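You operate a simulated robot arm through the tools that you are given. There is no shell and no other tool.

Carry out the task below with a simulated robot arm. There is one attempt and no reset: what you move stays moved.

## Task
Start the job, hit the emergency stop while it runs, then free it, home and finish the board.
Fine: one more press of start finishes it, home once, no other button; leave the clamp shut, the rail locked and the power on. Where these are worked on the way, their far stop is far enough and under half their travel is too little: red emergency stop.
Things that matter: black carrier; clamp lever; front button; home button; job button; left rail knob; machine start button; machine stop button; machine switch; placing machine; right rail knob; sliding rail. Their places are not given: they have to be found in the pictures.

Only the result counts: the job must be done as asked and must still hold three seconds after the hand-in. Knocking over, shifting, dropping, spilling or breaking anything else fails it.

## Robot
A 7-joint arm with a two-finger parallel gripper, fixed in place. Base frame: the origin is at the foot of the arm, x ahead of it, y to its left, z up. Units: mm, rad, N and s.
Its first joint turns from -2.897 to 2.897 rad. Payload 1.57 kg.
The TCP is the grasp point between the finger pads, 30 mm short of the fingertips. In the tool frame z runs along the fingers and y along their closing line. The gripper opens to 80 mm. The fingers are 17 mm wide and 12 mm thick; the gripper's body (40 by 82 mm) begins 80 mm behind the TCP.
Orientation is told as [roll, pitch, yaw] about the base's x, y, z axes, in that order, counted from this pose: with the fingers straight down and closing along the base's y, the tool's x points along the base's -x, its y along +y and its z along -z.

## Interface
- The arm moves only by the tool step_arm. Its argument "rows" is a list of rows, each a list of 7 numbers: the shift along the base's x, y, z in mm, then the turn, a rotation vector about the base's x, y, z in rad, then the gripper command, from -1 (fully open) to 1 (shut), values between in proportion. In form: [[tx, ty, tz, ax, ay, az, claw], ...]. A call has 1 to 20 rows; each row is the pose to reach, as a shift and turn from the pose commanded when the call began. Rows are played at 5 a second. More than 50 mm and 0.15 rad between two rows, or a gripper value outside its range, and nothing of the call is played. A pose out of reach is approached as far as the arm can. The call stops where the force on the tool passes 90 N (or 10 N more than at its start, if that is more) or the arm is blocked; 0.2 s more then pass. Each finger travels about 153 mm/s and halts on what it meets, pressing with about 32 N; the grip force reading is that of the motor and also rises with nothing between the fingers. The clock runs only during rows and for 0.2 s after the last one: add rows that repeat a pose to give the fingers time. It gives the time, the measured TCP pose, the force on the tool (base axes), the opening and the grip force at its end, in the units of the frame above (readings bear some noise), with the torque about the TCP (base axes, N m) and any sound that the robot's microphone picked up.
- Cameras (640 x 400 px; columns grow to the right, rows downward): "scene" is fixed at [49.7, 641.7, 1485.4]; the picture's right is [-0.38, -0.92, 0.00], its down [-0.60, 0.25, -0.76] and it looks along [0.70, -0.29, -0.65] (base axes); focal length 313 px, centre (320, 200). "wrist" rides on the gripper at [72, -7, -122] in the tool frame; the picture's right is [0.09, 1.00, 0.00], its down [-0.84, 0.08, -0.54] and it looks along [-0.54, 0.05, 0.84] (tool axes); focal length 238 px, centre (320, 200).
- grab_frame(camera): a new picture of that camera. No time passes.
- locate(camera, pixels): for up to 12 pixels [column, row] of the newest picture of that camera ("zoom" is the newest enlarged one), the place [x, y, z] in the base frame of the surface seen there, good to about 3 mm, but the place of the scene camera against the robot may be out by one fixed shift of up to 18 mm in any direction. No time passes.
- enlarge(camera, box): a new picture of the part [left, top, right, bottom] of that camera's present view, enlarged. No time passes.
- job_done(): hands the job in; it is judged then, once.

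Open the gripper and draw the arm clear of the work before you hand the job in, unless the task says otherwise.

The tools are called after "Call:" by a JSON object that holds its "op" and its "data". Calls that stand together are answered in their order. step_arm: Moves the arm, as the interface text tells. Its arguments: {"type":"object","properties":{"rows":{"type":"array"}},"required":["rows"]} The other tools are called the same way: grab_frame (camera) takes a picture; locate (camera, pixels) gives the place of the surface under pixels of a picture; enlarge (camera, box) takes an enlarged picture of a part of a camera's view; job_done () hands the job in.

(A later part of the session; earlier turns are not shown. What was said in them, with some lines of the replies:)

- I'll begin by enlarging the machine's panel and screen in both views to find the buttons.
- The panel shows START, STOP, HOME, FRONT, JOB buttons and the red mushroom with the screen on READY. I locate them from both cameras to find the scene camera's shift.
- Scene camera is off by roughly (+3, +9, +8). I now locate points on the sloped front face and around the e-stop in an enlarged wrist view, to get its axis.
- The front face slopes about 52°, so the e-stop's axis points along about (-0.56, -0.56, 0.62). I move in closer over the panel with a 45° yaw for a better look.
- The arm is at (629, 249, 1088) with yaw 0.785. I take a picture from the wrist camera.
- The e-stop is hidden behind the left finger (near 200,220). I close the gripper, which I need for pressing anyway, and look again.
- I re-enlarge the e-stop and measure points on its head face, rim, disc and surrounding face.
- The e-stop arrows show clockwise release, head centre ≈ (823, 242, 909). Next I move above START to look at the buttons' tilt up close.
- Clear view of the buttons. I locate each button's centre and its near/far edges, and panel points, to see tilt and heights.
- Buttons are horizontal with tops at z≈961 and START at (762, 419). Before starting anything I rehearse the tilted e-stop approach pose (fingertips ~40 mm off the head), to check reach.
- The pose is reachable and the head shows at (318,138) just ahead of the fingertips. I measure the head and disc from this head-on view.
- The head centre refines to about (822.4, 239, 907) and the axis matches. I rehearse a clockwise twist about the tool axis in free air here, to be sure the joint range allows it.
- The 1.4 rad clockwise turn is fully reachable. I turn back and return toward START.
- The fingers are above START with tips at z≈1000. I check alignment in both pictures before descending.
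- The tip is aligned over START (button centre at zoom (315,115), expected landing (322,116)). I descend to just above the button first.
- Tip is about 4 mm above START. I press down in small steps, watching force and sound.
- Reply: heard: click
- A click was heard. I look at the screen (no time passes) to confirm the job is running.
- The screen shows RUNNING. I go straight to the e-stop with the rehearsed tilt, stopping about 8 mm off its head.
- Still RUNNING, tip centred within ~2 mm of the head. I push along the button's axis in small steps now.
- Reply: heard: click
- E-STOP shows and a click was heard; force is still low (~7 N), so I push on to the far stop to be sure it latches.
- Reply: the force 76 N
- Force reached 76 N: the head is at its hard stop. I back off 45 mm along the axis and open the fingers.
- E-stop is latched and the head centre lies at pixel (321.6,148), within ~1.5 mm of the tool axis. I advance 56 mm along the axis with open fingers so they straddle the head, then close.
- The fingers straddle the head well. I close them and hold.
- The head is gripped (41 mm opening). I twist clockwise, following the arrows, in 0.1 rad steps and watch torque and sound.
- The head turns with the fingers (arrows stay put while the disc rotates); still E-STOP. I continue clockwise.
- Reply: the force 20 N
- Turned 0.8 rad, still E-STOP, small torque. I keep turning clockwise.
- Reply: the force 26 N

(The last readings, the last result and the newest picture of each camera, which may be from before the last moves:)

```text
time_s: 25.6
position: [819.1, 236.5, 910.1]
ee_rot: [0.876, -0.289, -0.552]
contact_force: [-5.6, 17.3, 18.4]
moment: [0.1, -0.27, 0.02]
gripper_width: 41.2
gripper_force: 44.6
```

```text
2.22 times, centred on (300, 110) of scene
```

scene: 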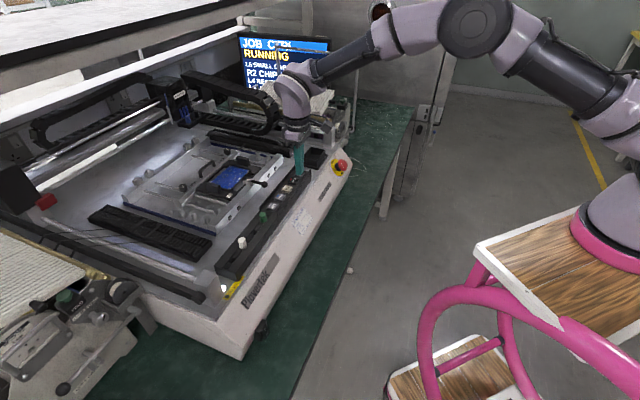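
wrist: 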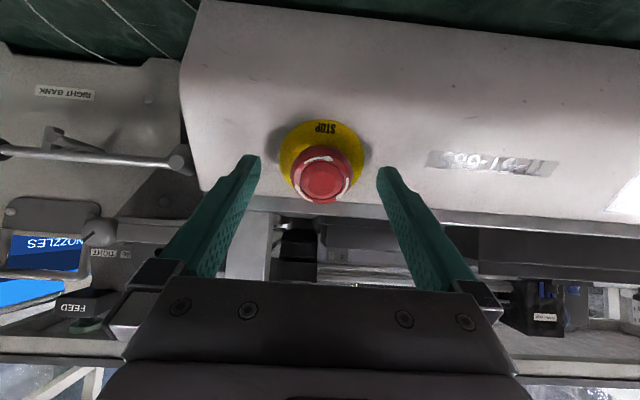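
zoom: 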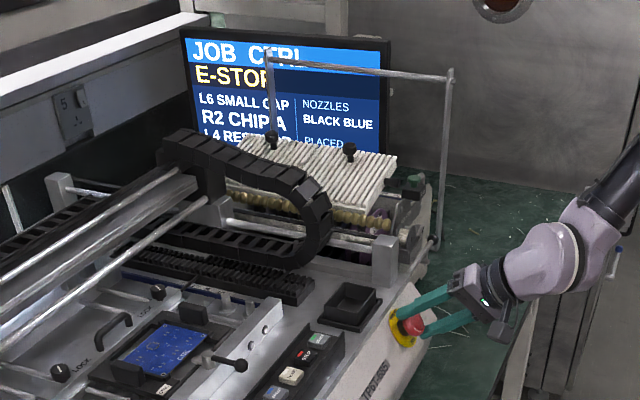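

At 1.2 rad the head still follows with little torque. I keep turning, easing the side force by about 1 mm.

Call:
{"op": "step_arm", "data": {"rows": [[0, 0.4, 0.4, 0.056, 0.056, -0.062, 1], [-0.2, 0.7, 0.7, 0.111, 0.111, -0.123, 1], [-0.2, 0.9, 0.9, 0.167, 0.167, -0.185, 1], [-0.2, 0.9, 0.9, 0.223, 0.223, -0.246, 1]]}}

Call:
{"op": "enlarge", "data": {"camera": "wrist", "box": [240, 100, 400, 220]}}

Call:
{"op": "enlarge", "data": {"camera": "scene", "box": [220, 20, 380, 200]}}

```text
time_s: 26.6
position: [818.3, 236.1, 911.5]
ee_rot: [0.911, 0.024, -0.803]
contact_force: [-3.4, 14.2, 16.8]
moment: [0.08, 0.02, 0.09]
gripper_width: 40.9
gripper_force: 45.0
```

```text
3.33 times, centred on (320, 160) of wrist
```

zoom: 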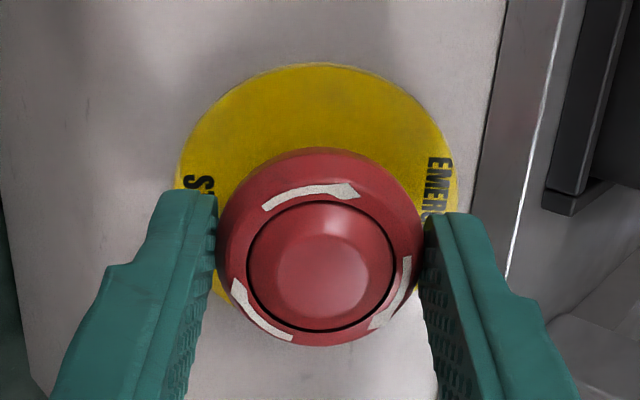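

```text
2.22 times, centred on (300, 110) of scene
```

zoom: 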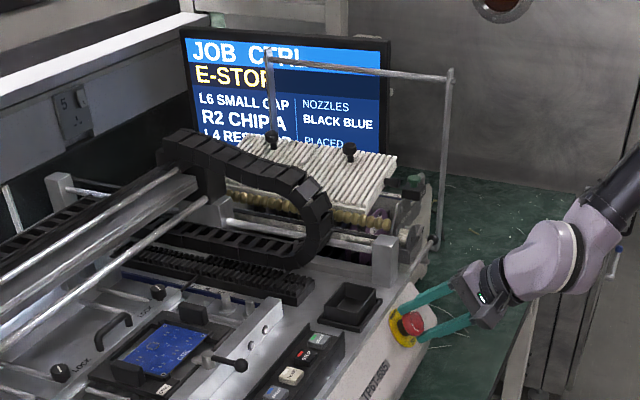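

Turned 1.6 rad without a stop; the axial force (~4–5 N outward) suggests my grip may be holding the head in. I ease outward 3 mm along the axis with the grip held and check force and screen.

Call:
{"op": "step_arm", "data": {"rows": [[-0.8, -0.8, 0.9, 0, 0, 0, 1], [-1.7, -1.7, 1.8, 0, 0, 0, 1], [-1.7, -1.7, 1.8, 0, 0, 0, 1]]}}

Call:
{"op": "enlarge", "data": {"camera": "wrist", "box": [240, 100, 400, 220]}}

Call:
{"op": "enlarge", "data": {"camera": "scene", "box": [220, 20, 380, 200]}}

```text
time_s: 27.4
position: [816.9, 233.3, 913.4]
ee_rot: [0.908, 0.025, -0.802]
contact_force: [3.2, 14.6, 17.9]
moment: [0.2, 0.07, 0.22]
gripper_width: 41.1
gripper_force: 45.2
```

```text
3.33 times, centred on (320, 160) of wrist
```

zoom: 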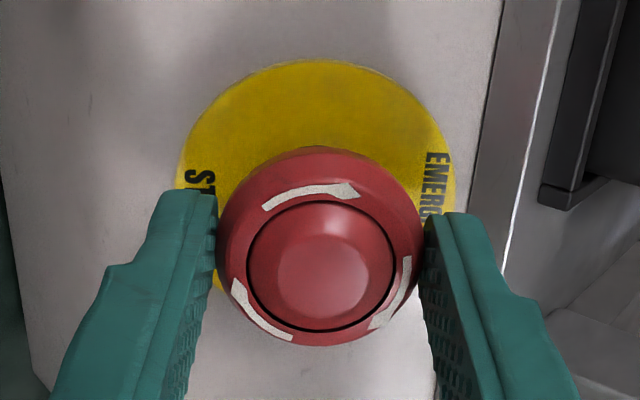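

```text
2.22 times, centred on (300, 110) of scene
```

zoom: 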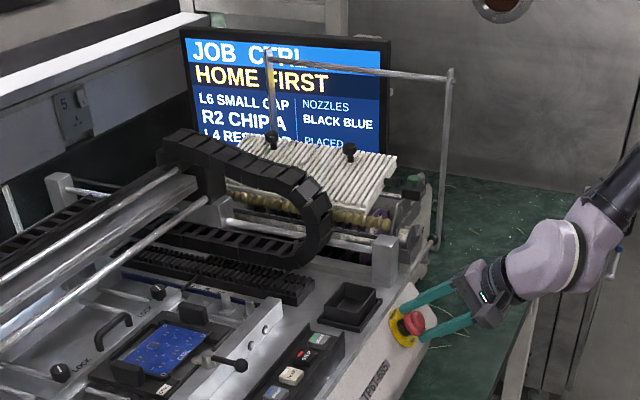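

The screen says HOME FIRST: the e-stop is freed. I ease out 3 mm more so the head returns to its rest, then open and back straight off.

Call:
{"op": "step_arm", "data": {"rows": [[-0.8, -0.8, 0.9, 0, 0, 0, 1], [-1.7, -1.7, 1.8, 0, 0, 0, 1], [-1.7, -1.7, 1.8, 0, 0, 0, 0], [-1.7, -1.7, 1.8, 0, 0, 0, -1], [-1.7, -1.7, 1.8, 0, 0, 0, -1], [-1.7, -1.7, 1.8, 0, 0, 0, -1]]}}

Call:
{"op": "enlarge", "data": {"camera": "wrist", "box": [220, 80, 420, 230]}}

Call:
{"op": "enlarge", "data": {"camera": "scene", "box": [220, 20, 380, 200]}}

```text
time_s: 28.8
position: [815.4, 231.2, 912.6]
ee_rot: [0.907, 0.024, -0.803]
contact_force: [-1.2, -0.1, -0.4]
moment: [0.01, 0.03, 0.0]
gripper_width: 80.0
gripper_force: 0.1
```

```text
2.67 times, centred on (320, 155) of wrist
```

zoom: 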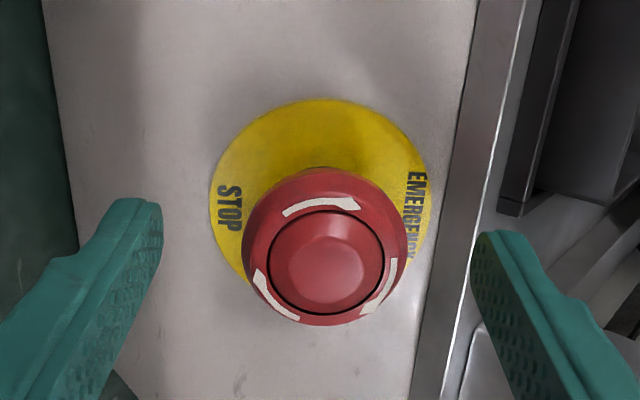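

```text
2.22 times, centred on (300, 110) of scene
```

zoom: 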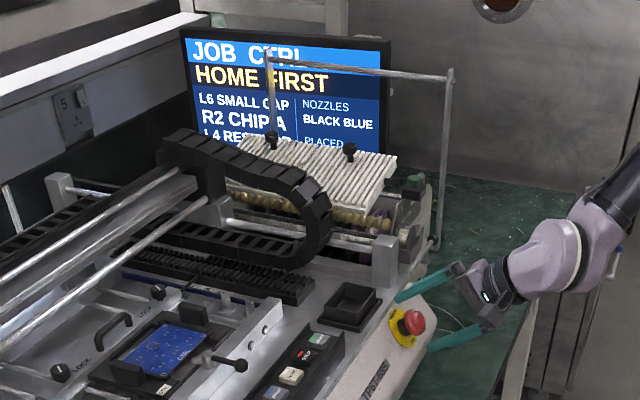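

The head stands fully out and the screen stays at HOME FIRST. I retract 60 mm along the axis, then untwist and close the fingers.

Call:
{"op": "step_arm", "data": {"rows": [[-15, -15, 16.6, 0, 0, 0, -1], [-33.4, -33.4, 37, 0, 0, 0, -1], [-33.4, -33.4, 37, -0.081, -0.081, 0.0896, -1], [-33.4, -33.4, 37, -0.162, -0.162, 0.179, -1], [-33.4, -33.4, 37, -0.243, -0.243, 0.269, 0], [-33.4, -33.4, 37, -0.324, -0.324, 0.358, 1], [-33.4, -33.4, 37, -0.405, -0.405, 0.448, 1], [-33.4, -33.4, 37, -0.486, -0.486, 0.538, 1], [-33.4, -33.4, 37, -0.567, -0.567, 0.627, 1], [-33.4, -33.4, 37, -0.648, -0.648, 0.717, 1], [-33.4, -33.4, 37, -0.729, -0.729, 0.806, 1], [-33.4, -33.4, 37, -0.81, -0.81, 0.896, 1], [-33.4, -33.4, 37, -0.892, -0.892, 0.986, 1], [-33.4, -33.4, 37, -0.892, -0.892, 0.986, 1]]}}

Call:
{"op": "grab_frame", "data": {"camera": "scene"}}

Call:
{"op": "enlarge", "data": {"camera": "scene", "box": [100, 80, 340, 230]}}

```text
time_s: 31.8
position: [781.5, 199.4, 951.0]
ee_rot: [-0.002, -0.904, 0.791]
contact_force: [0.6, 0.5, -0.3]
moment: [0.01, -0.03, -0.01]
gripper_width: 0.0
gripper_force: 21.6
```

```text
taken
```

scene: 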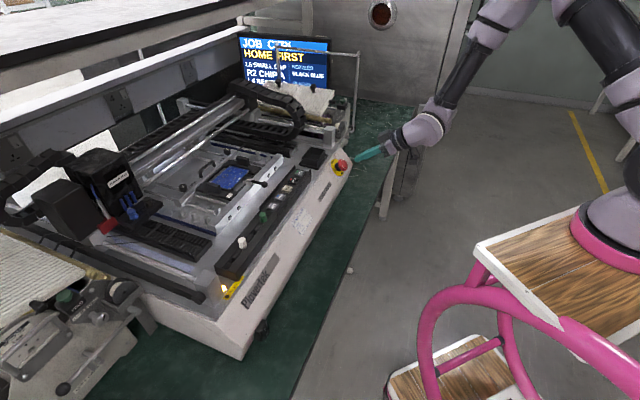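

```text
2.67 times, centred on (220, 155) of scene
```

zoom: 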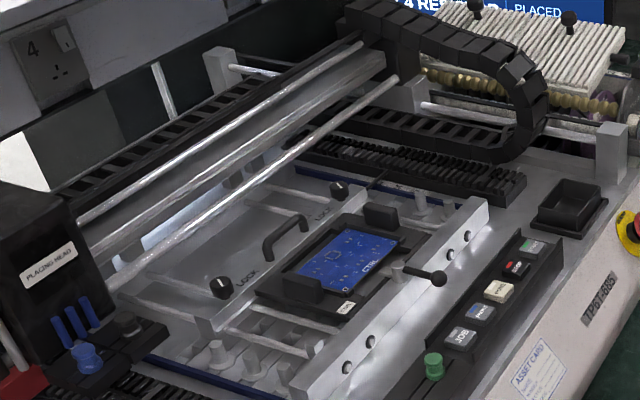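

The gantry has halted over the left feeders, well clear of the button panel. I move upright to above HOME at (706, 475.5).

Call:
{"op": "step_arm", "data": {"rows": [[0, 0, 20, 0, 0, 0, 1], [-2, 15, 60, -0.092, 0.092, 0, 1], [-8, 50, 90, -0.184, 0.184, 0, 1], [-16, 92, 105, -0.276, 0.276, 0, 1], [-26, 136, 108, -0.368, 0.368, 0, 1], [-38, 180, 108, -0.46, 0.46, 0, 1], [-52, 222, 105, -0.552, 0.552, 0, 1], [-66, 255, 95, -0.641, 0.641, 0, 1], [-76.4, 276.4, 85, -0.641, 0.641, 0, 1], [-76.4, 276.4, 78.7, -0.641, 0.641, 0, 1], [-76.4, 276.4, 78.7, -0.641, 0.641, 0, 1]]}}

Call:
{"op": "enlarge", "data": {"camera": "wrist", "box": [240, 120, 400, 220]}}

Call:
{"op": "enlarge", "data": {"camera": "scene", "box": [240, 140, 336, 200]}}

```text
time_s: 34.2
position: [704.0, 475.0, 1029.6]
ee_rot: [0.002, 0.003, 0.786]
contact_force: [-0.7, 0.2, -0.4]
moment: [-0.06, 0.04, 0.01]
gripper_width: 0.0
gripper_force: 21.3
```

```text
4.00 times, centred on (320, 170) of wrist
```

zoom: 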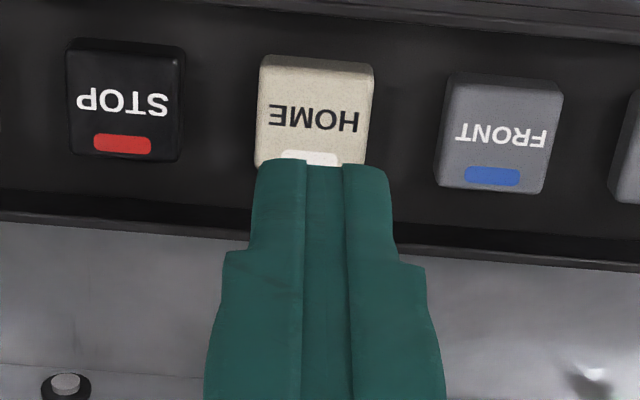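

```text
6.67 times, centred on (288, 170) of scene
```

zoom: 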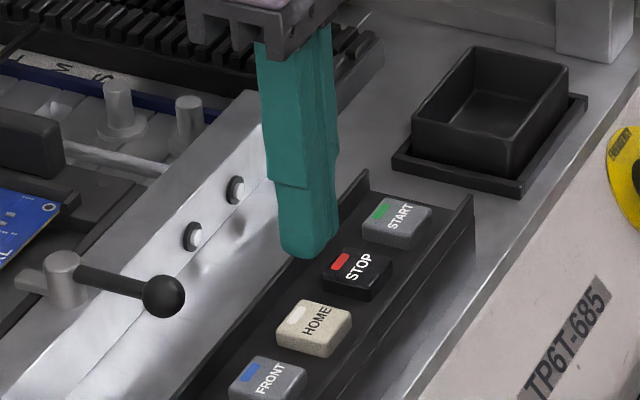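

Alignment over HOME matches the START case (button centre at zoom (315,112)). I descend and press with the same depth as before.

Call:
{"op": "step_arm", "data": {"rows": [[0, 0, -18, 0, 0, 0, 1], [0, 0, -34, 0, 0, 0, 1], [0, 0, -37, 0, 0, 0, 1], [0, 0, -39, 0, 0, 0, 1], [0, 0, -41, 0, 0, 0, 1], [0, 0, -43, 0, 0, 0, 1]]}}

Call:
{"op": "enlarge", "data": {"camera": "scene", "box": [220, 20, 380, 120]}}

```text
time_s: 35.6
position: [705.4, 475.6, 986.0]
ee_rot: [0.001, 0.001, 0.787]
contact_force: [-0.4, 0.1, 1.5]
moment: [0.02, 0.05, 0.03]
gripper_width: 0.2
gripper_force: 21.6
heard: click
```

```text
4.00 times, centred on (300, 70) of scene
```

zoom: 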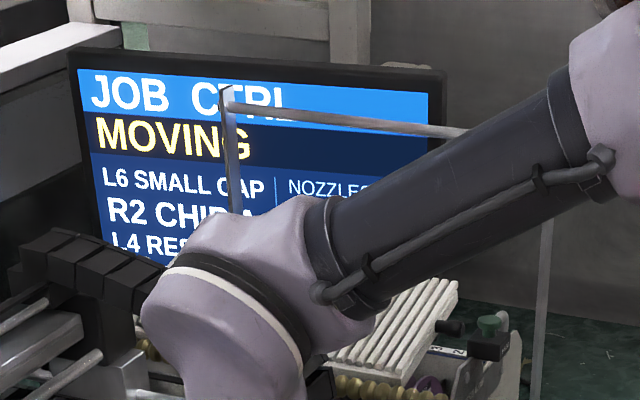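

HOME clicked and the screen shows MOVING. I lift straight up and wait outward of the panel while it homes.

Call:
{"op": "step_arm", "data": {"rows": [[0, 0, 20, 0, 0, 0, 1], [0, 0, 50, 0, 0, 0, 1], [10, -35, 70, 0, 0, 0, 1], [20, -75, 75, 0, 0, 0, 1], [25, -90, 75, 0, 0, 0, 1], [25, -90, 75, 0, 0, 0, 1], [25, -90, 75, 0, 0, 0, 1], [25, -90, 75, 0, 0, 0, 1], [25, -90, 75, 0, 0, 0, 1], [25, -90, 75, 0, 0, 0, 1], [25, -90, 75, 0, 0, 0, 1], [25, -90, 75, 0, 0, 0, 1]]}}

Call:
{"op": "grab_frame", "data": {"camera": "scene"}}

Call:
{"op": "enlarge", "data": {"camera": "scene", "box": [220, 20, 380, 120]}}

```text
time_s: 38.2
position: [729.6, 385.7, 1061.4]
ee_rot: [0.003, 0.001, 0.786]
contact_force: [0.4, 0.6, -0.2]
moment: [-0.01, 0.03, 0.0]
gripper_width: 0.0
gripper_force: 21.2
```

```text
taken
```

scene: 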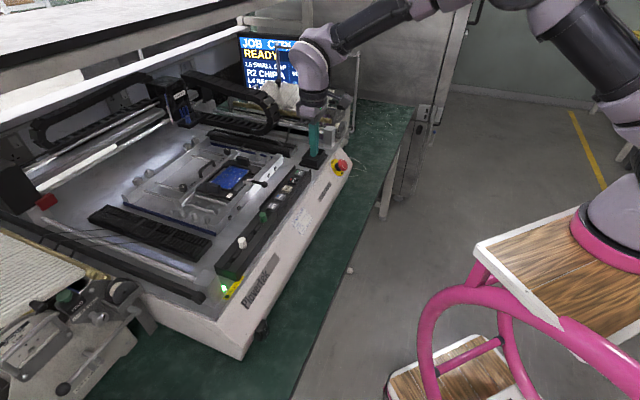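

```text
4.00 times, centred on (300, 70) of scene
```

zoom: 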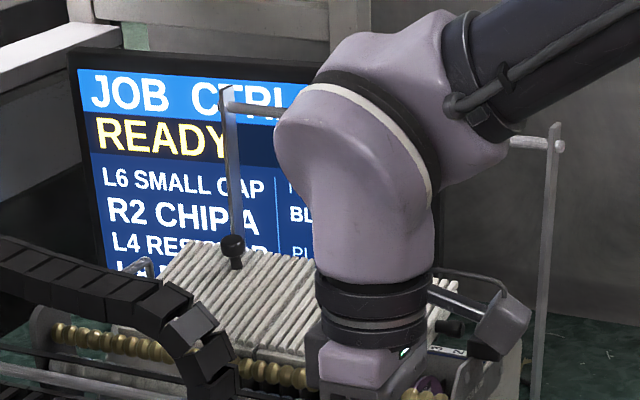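

Homed: screen shows READY and the gantry is back. I move over START for the single final press.

Call:
{"op": "step_arm", "data": {"rows": [[16, 16.5, 0, 0, 0, 0, 1], [31.9, 32.9, 0, 0, 0, 0, 1], [31.9, 32.9, -20, 0, 0, 0, 1], [31.9, 32.9, -32.3, 0, 0, 0, 1], [31.9, 32.9, -32.3, 0, 0, 0, 1]]}}

Call:
{"op": "enlarge", "data": {"camera": "wrist", "box": [240, 120, 400, 220]}}

```text
time_s: 39.4
position: [762.5, 417.9, 1027.5]
ee_rot: [0.001, 0.001, 0.784]
contact_force: [-0.6, -0.2, 0.7]
moment: [-0.05, 0.03, 0.0]
gripper_width: 0.0
gripper_force: 21.6
```

```text
4.00 times, centred on (320, 170) of wrist
```

zoom: 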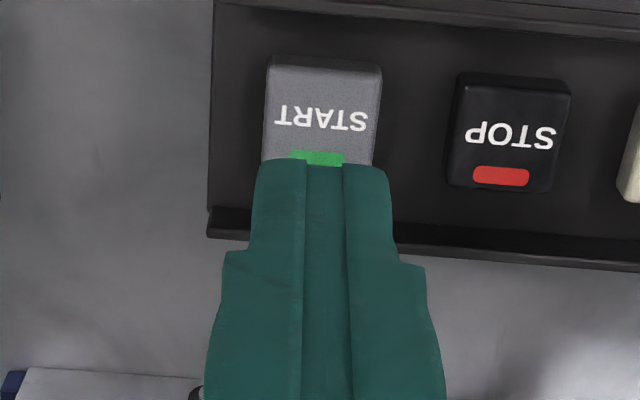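

Aligned on START (button centre at zoom (322,115)). I press once to the same depth as before.

Call:
{"op": "step_arm", "data": {"rows": [[0, 0, -18, 0, 0, 0, 1], [0, 0, -34, 0, 0, 0, 1], [0, 0, -37, 0, 0, 0, 1], [0, 0, -39, 0, 0, 0, 1], [0, 0, -41, 0, 0, 0, 1], [0, 0, -43, 0, 0, 0, 1]]}}

Call:
{"op": "enlarge", "data": {"camera": "scene", "box": [220, 20, 380, 120]}}

```text
time_s: 40.8
position: [761.1, 417.1, 985.8]
ee_rot: [0.0, 0.0, 0.786]
contact_force: [1.1, -0.2, 2.7]
moment: [0.03, -0.02, -0.01]
gripper_width: 0.0
gripper_force: 21.0
heard: click
```

```text
4.00 times, centred on (300, 70) of scene
```

zoom: 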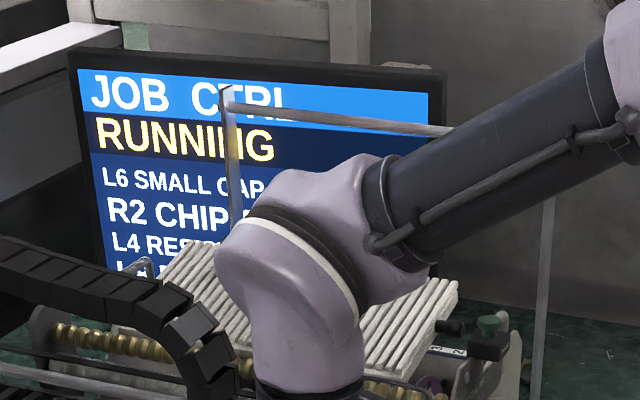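

RUNNING again. I lift straight up, draw back well clear of the machine and open the gripper while it runs.

Call:
{"op": "step_arm", "data": {"rows": [[0, 0, 25, 0, 0, 0, 1], [0, 0, 65, 0, 0, 0, 1], [-30, -30, 85, 0, 0, 0, 1], [-60, -60, 105, 0, 0, 0, 1], [-90, -90, 125, 0, 0, 0, 1], [-120, -120, 145, 0, 0, 0, 1], [-150, -150, 160, 0, 0, 0, 1], [-170, -170, 165, 0, 0, 0, 0], [-170, -170, 165, 0, 0, 0, -1], [-170, -170, 165, 0, 0, 0, -1], [-170, -170, 165, 0, 0, 0, -1], [-170, -170, 165, 0, 0, 0, -1]]}}

Call:
{"op": "grab_frame", "data": {"camera": "scene"}}

Call:
{"op": "enlarge", "data": {"camera": "scene", "box": [220, 20, 380, 120]}}

```text
time_s: 43.4
position: [593.2, 245.8, 1152.4]
ee_rot: [0.003, 0.0, 0.785]
contact_force: [-0.7, 0.3, 0.3]
moment: [0.02, 0.01, 0.03]
gripper_width: 80.0
gripper_force: 0.2
```

```text
taken
```

scene: 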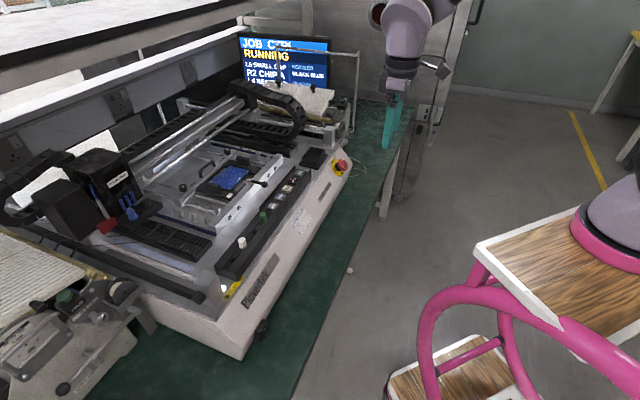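

```text
4.00 times, centred on (300, 70) of scene
```

zoom: 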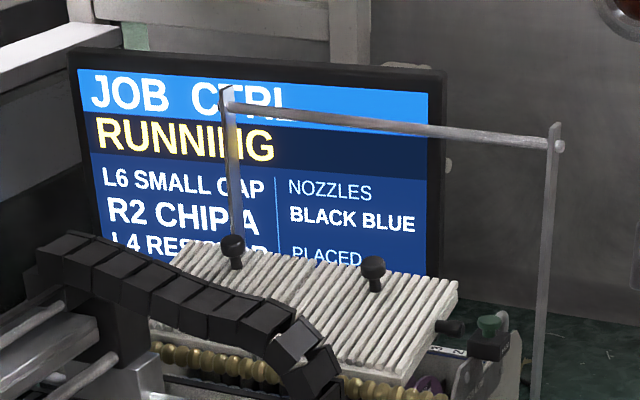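

The arm is clear and open, and the machine is picking at the left feeders. I hold still and let the time run.

Call:
{"op": "step_arm", "data": {"rows": [[0, 0, 0, 0, 0, 0, -1], [0, 0, 0, 0, 0, 0, -1], [0, 0, 0, 0, 0, 0, -1], [0, 0, 0, 0, 0, 0, -1], [0, 0, 0, 0, 0, 0, -1], [0, 0, 0, 0, 0, 0, -1], [0, 0, 0, 0, 0, 0, -1], [0, 0, 0, 0, 0, 0, -1], [0, 0, 0, 0, 0, 0, -1], [0, 0, 0, 0, 0, 0, -1], [0, 0, 0, 0, 0, 0, -1], [0, 0, 0, 0, 0, 0, -1], [0, 0, 0, 0, 0, 0, -1], [0, 0, 0, 0, 0, 0, -1], [0, 0, 0, 0, 0, 0, -1], [0, 0, 0, 0, 0, 0, -1], [0, 0, 0, 0, 0, 0, -1], [0, 0, 0, 0, 0, 0, -1], [0, 0, 0, 0, 0, 0, -1], [0, 0, 0, 0, 0, 0, -1]]}}

Call:
{"op": "grab_frame", "data": {"camera": "scene"}}

Call:
{"op": "enlarge", "data": {"camera": "scene", "box": [220, 20, 380, 120]}}

```text
time_s: 47.6
position: [593.1, 246.7, 1151.1]
ee_rot: [0.002, 0.003, 0.788]
contact_force: [-0.4, -0.7, -0.2]
moment: [-0.01, 0.0, 0.0]
gripper_width: 80.2
gripper_force: 0.0
```

```text
taken
```

scene: 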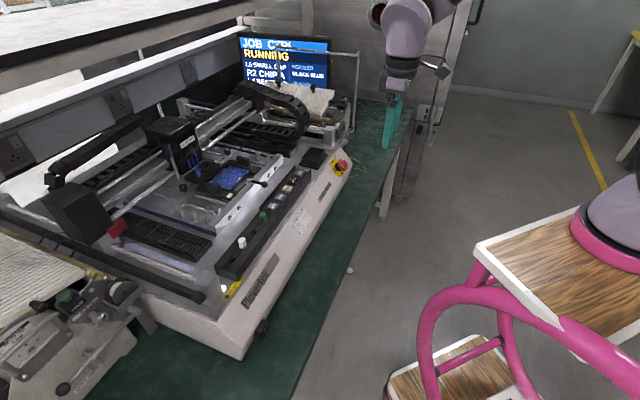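

```text
4.00 times, centred on (300, 70) of scene
```

zoom: 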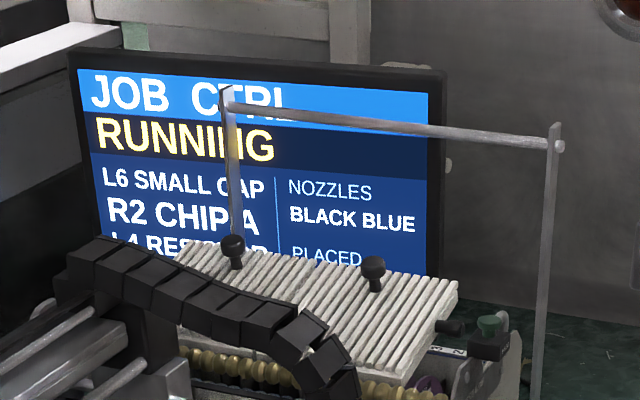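

The head is now placing over the board and still RUNNING. I keep waiting.

Call:
{"op": "step_arm", "data": {"rows": [[0, 0, 0, 0, 0, 0, -1], [0, 0, 0, 0, 0, 0, -1], [0, 0, 0, 0, 0, 0, -1], [0, 0, 0, 0, 0, 0, -1], [0, 0, 0, 0, 0, 0, -1], [0, 0, 0, 0, 0, 0, -1], [0, 0, 0, 0, 0, 0, -1], [0, 0, 0, 0, 0, 0, -1], [0, 0, 0, 0, 0, 0, -1], [0, 0, 0, 0, 0, 0, -1], [0, 0, 0, 0, 0, 0, -1], [0, 0, 0, 0, 0, 0, -1], [0, 0, 0, 0, 0, 0, -1], [0, 0, 0, 0, 0, 0, -1], [0, 0, 0, 0, 0, 0, -1], [0, 0, 0, 0, 0, 0, -1], [0, 0, 0, 0, 0, 0, -1], [0, 0, 0, 0, 0, 0, -1], [0, 0, 0, 0, 0, 0, -1], [0, 0, 0, 0, 0, 0, -1]]}}

Call:
{"op": "step_arm", "data": {"rows": [[0, 0, 0, 0, 0, 0, -1], [0, 0, 0, 0, 0, 0, -1], [0, 0, 0, 0, 0, 0, -1], [0, 0, 0, 0, 0, 0, -1], [0, 0, 0, 0, 0, 0, -1], [0, 0, 0, 0, 0, 0, -1], [0, 0, 0, 0, 0, 0, -1], [0, 0, 0, 0, 0, 0, -1], [0, 0, 0, 0, 0, 0, -1], [0, 0, 0, 0, 0, 0, -1], [0, 0, 0, 0, 0, 0, -1], [0, 0, 0, 0, 0, 0, -1], [0, 0, 0, 0, 0, 0, -1], [0, 0, 0, 0, 0, 0, -1], [0, 0, 0, 0, 0, 0, -1], [0, 0, 0, 0, 0, 0, -1], [0, 0, 0, 0, 0, 0, -1], [0, 0, 0, 0, 0, 0, -1], [0, 0, 0, 0, 0, 0, -1], [0, 0, 0, 0, 0, 0, -1]]}}

Call:
{"op": "grab_frame", "data": {"camera": "scene"}}

Call:
{"op": "enlarge", "data": {"camera": "scene", "box": [220, 20, 380, 120]}}

```text
time_s: 51.8
position: [593.9, 245.8, 1151.5]
ee_rot: [0.001, 0.001, 0.787]
contact_force: [0.1, 0.4, 0.8]
moment: [0.0, -0.02, 0.01]
gripper_width: 79.9
gripper_force: 0.0
```

```text
time_s: 56.0
position: [592.4, 246.7, 1152.2]
ee_rot: [0.001, 0.002, 0.787]
contact_force: [-0.2, 0.1, -0.7]
moment: [0.03, 0.02, 0.03]
gripper_width: 79.8
gripper_force: 0.0
```

```text
taken
```

scene: 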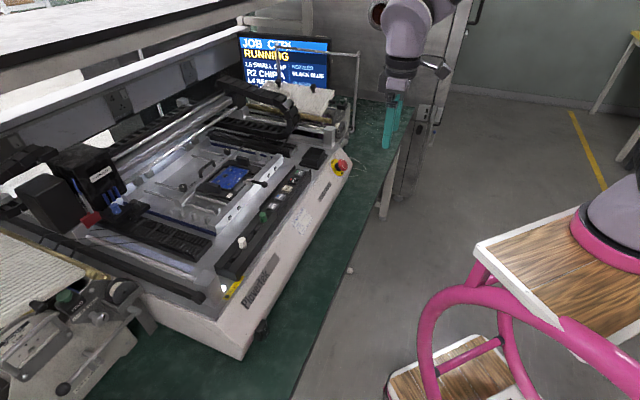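

```text
4.00 times, centred on (300, 70) of scene
```

zoom: 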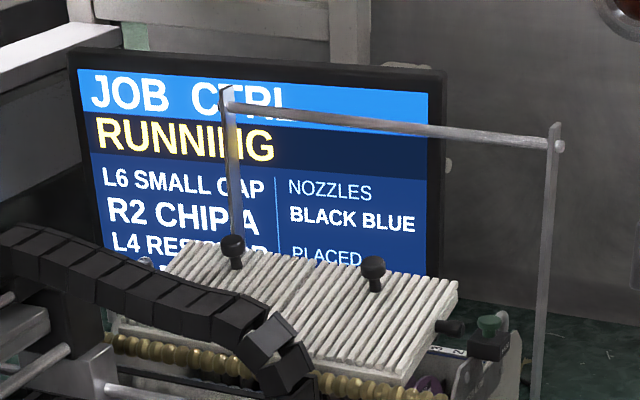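

Still RUNNING, with the head back at the left feeders. I keep waiting.

Call:
{"op": "step_arm", "data": {"rows": [[0, 0, 0, 0, 0, 0, -1], [0, 0, 0, 0, 0, 0, -1], [0, 0, 0, 0, 0, 0, -1], [0, 0, 0, 0, 0, 0, -1], [0, 0, 0, 0, 0, 0, -1], [0, 0, 0, 0, 0, 0, -1], [0, 0, 0, 0, 0, 0, -1], [0, 0, 0, 0, 0, 0, -1], [0, 0, 0, 0, 0, 0, -1], [0, 0, 0, 0, 0, 0, -1], [0, 0, 0, 0, 0, 0, -1], [0, 0, 0, 0, 0, 0, -1], [0, 0, 0, 0, 0, 0, -1], [0, 0, 0, 0, 0, 0, -1], [0, 0, 0, 0, 0, 0, -1], [0, 0, 0, 0, 0, 0, -1], [0, 0, 0, 0, 0, 0, -1], [0, 0, 0, 0, 0, 0, -1], [0, 0, 0, 0, 0, 0, -1], [0, 0, 0, 0, 0, 0, -1]]}}

Call:
{"op": "step_arm", "data": {"rows": [[0, 0, 0, 0, 0, 0, -1], [0, 0, 0, 0, 0, 0, -1], [0, 0, 0, 0, 0, 0, -1], [0, 0, 0, 0, 0, 0, -1], [0, 0, 0, 0, 0, 0, -1], [0, 0, 0, 0, 0, 0, -1], [0, 0, 0, 0, 0, 0, -1], [0, 0, 0, 0, 0, 0, -1], [0, 0, 0, 0, 0, 0, -1], [0, 0, 0, 0, 0, 0, -1], [0, 0, 0, 0, 0, 0, -1], [0, 0, 0, 0, 0, 0, -1], [0, 0, 0, 0, 0, 0, -1], [0, 0, 0, 0, 0, 0, -1], [0, 0, 0, 0, 0, 0, -1], [0, 0, 0, 0, 0, 0, -1], [0, 0, 0, 0, 0, 0, -1], [0, 0, 0, 0, 0, 0, -1], [0, 0, 0, 0, 0, 0, -1], [0, 0, 0, 0, 0, 0, -1]]}}

Call:
{"op": "grab_frame", "data": {"camera": "scene"}}

Call:
{"op": "enlarge", "data": {"camera": "scene", "box": [220, 20, 380, 120]}}

```text
time_s: 60.2
position: [593.2, 246.0, 1151.5]
ee_rot: [0.0, 0.001, 0.788]
contact_force: [0.1, -1.0, 0.1]
moment: [0.03, 0.01, 0.01]
gripper_width: 80.1
gripper_force: 0.0
```

```text
time_s: 64.4
position: [593.8, 246.5, 1151.9]
ee_rot: [0.0, 0.002, 0.785]
contact_force: [-0.8, 0.3, -1.2]
moment: [0.0, -0.03, 0.02]
gripper_width: 80.2
gripper_force: 0.0
```

```text
taken
```

scene: 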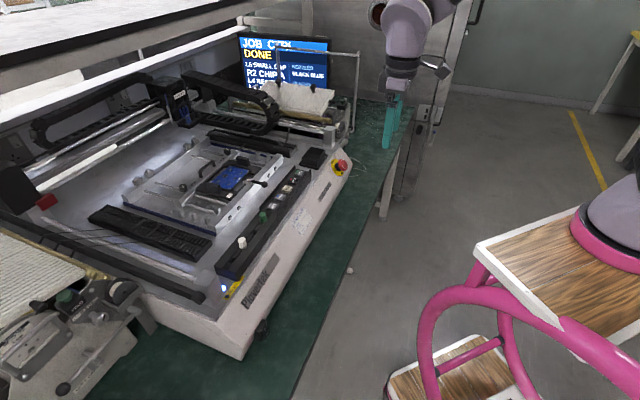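

```text
4.00 times, centred on (300, 70) of scene
```

zoom: 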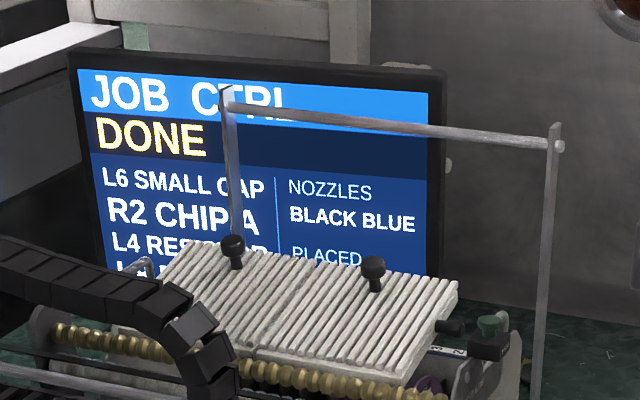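

The screen shows DONE. I check the clamp, rail knobs and e-stop before handing in.

Call:
{"op": "enlarge", "data": {"camera": "scene", "box": [120, 120, 360, 270]}}

Call:
{"op": "enlarge", "data": {"camera": "scene", "box": [200, 140, 360, 240]}}

```text
2.67 times, centred on (240, 195) of scene
```

zoom: 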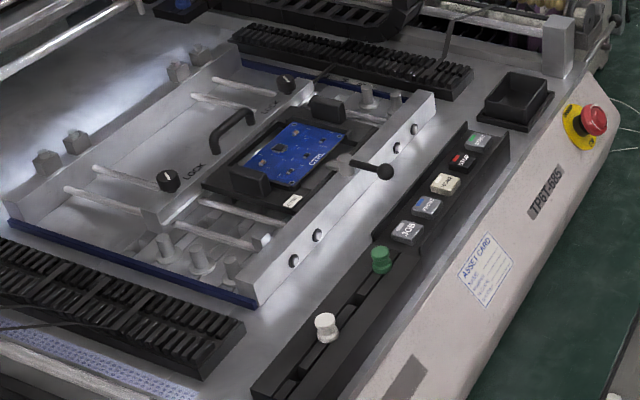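

```text
4.00 times, centred on (280, 190) of scene
```

zoom: 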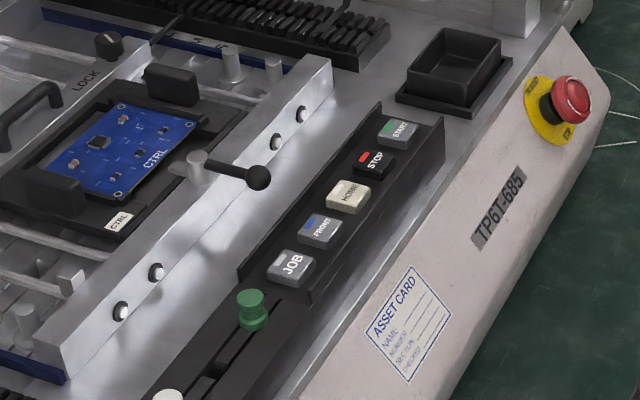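

The board now carries its parts. The clamp lever and rail knobs look the same as at the start, the e-stop is out, and the arm is clear with the gripper open, so I hand in.

Call:
{"op": "job_done", "data": {}}

```text
The job is handed in.
```

The board is finished. The machine's screen reads DONE and the parts are on the board.

- **Start and emergency stop:** I pressed START, the screen went to RUNNING, and I pushed the emergency stop in to its hard stop while it ran. The screen changed to E-STOP.
- **Freeing it:** I turned the red head about 90° clockwise, following its arrows, with no stop or torque felt. I then eased it outward, and it came free when the screen changed to HOME FIRST.
- **Home and finish:** I pressed HOME once, waited for READY, then pressed START once more and let the job run to DONE. I pressed no other button.
- **How it was left:** In the last pictures the clamp lever and rail knobs looked unchanged from the start. I did not touch the power switch, and the emergency stop is out. The arm is clear of the machine with the gripper open.
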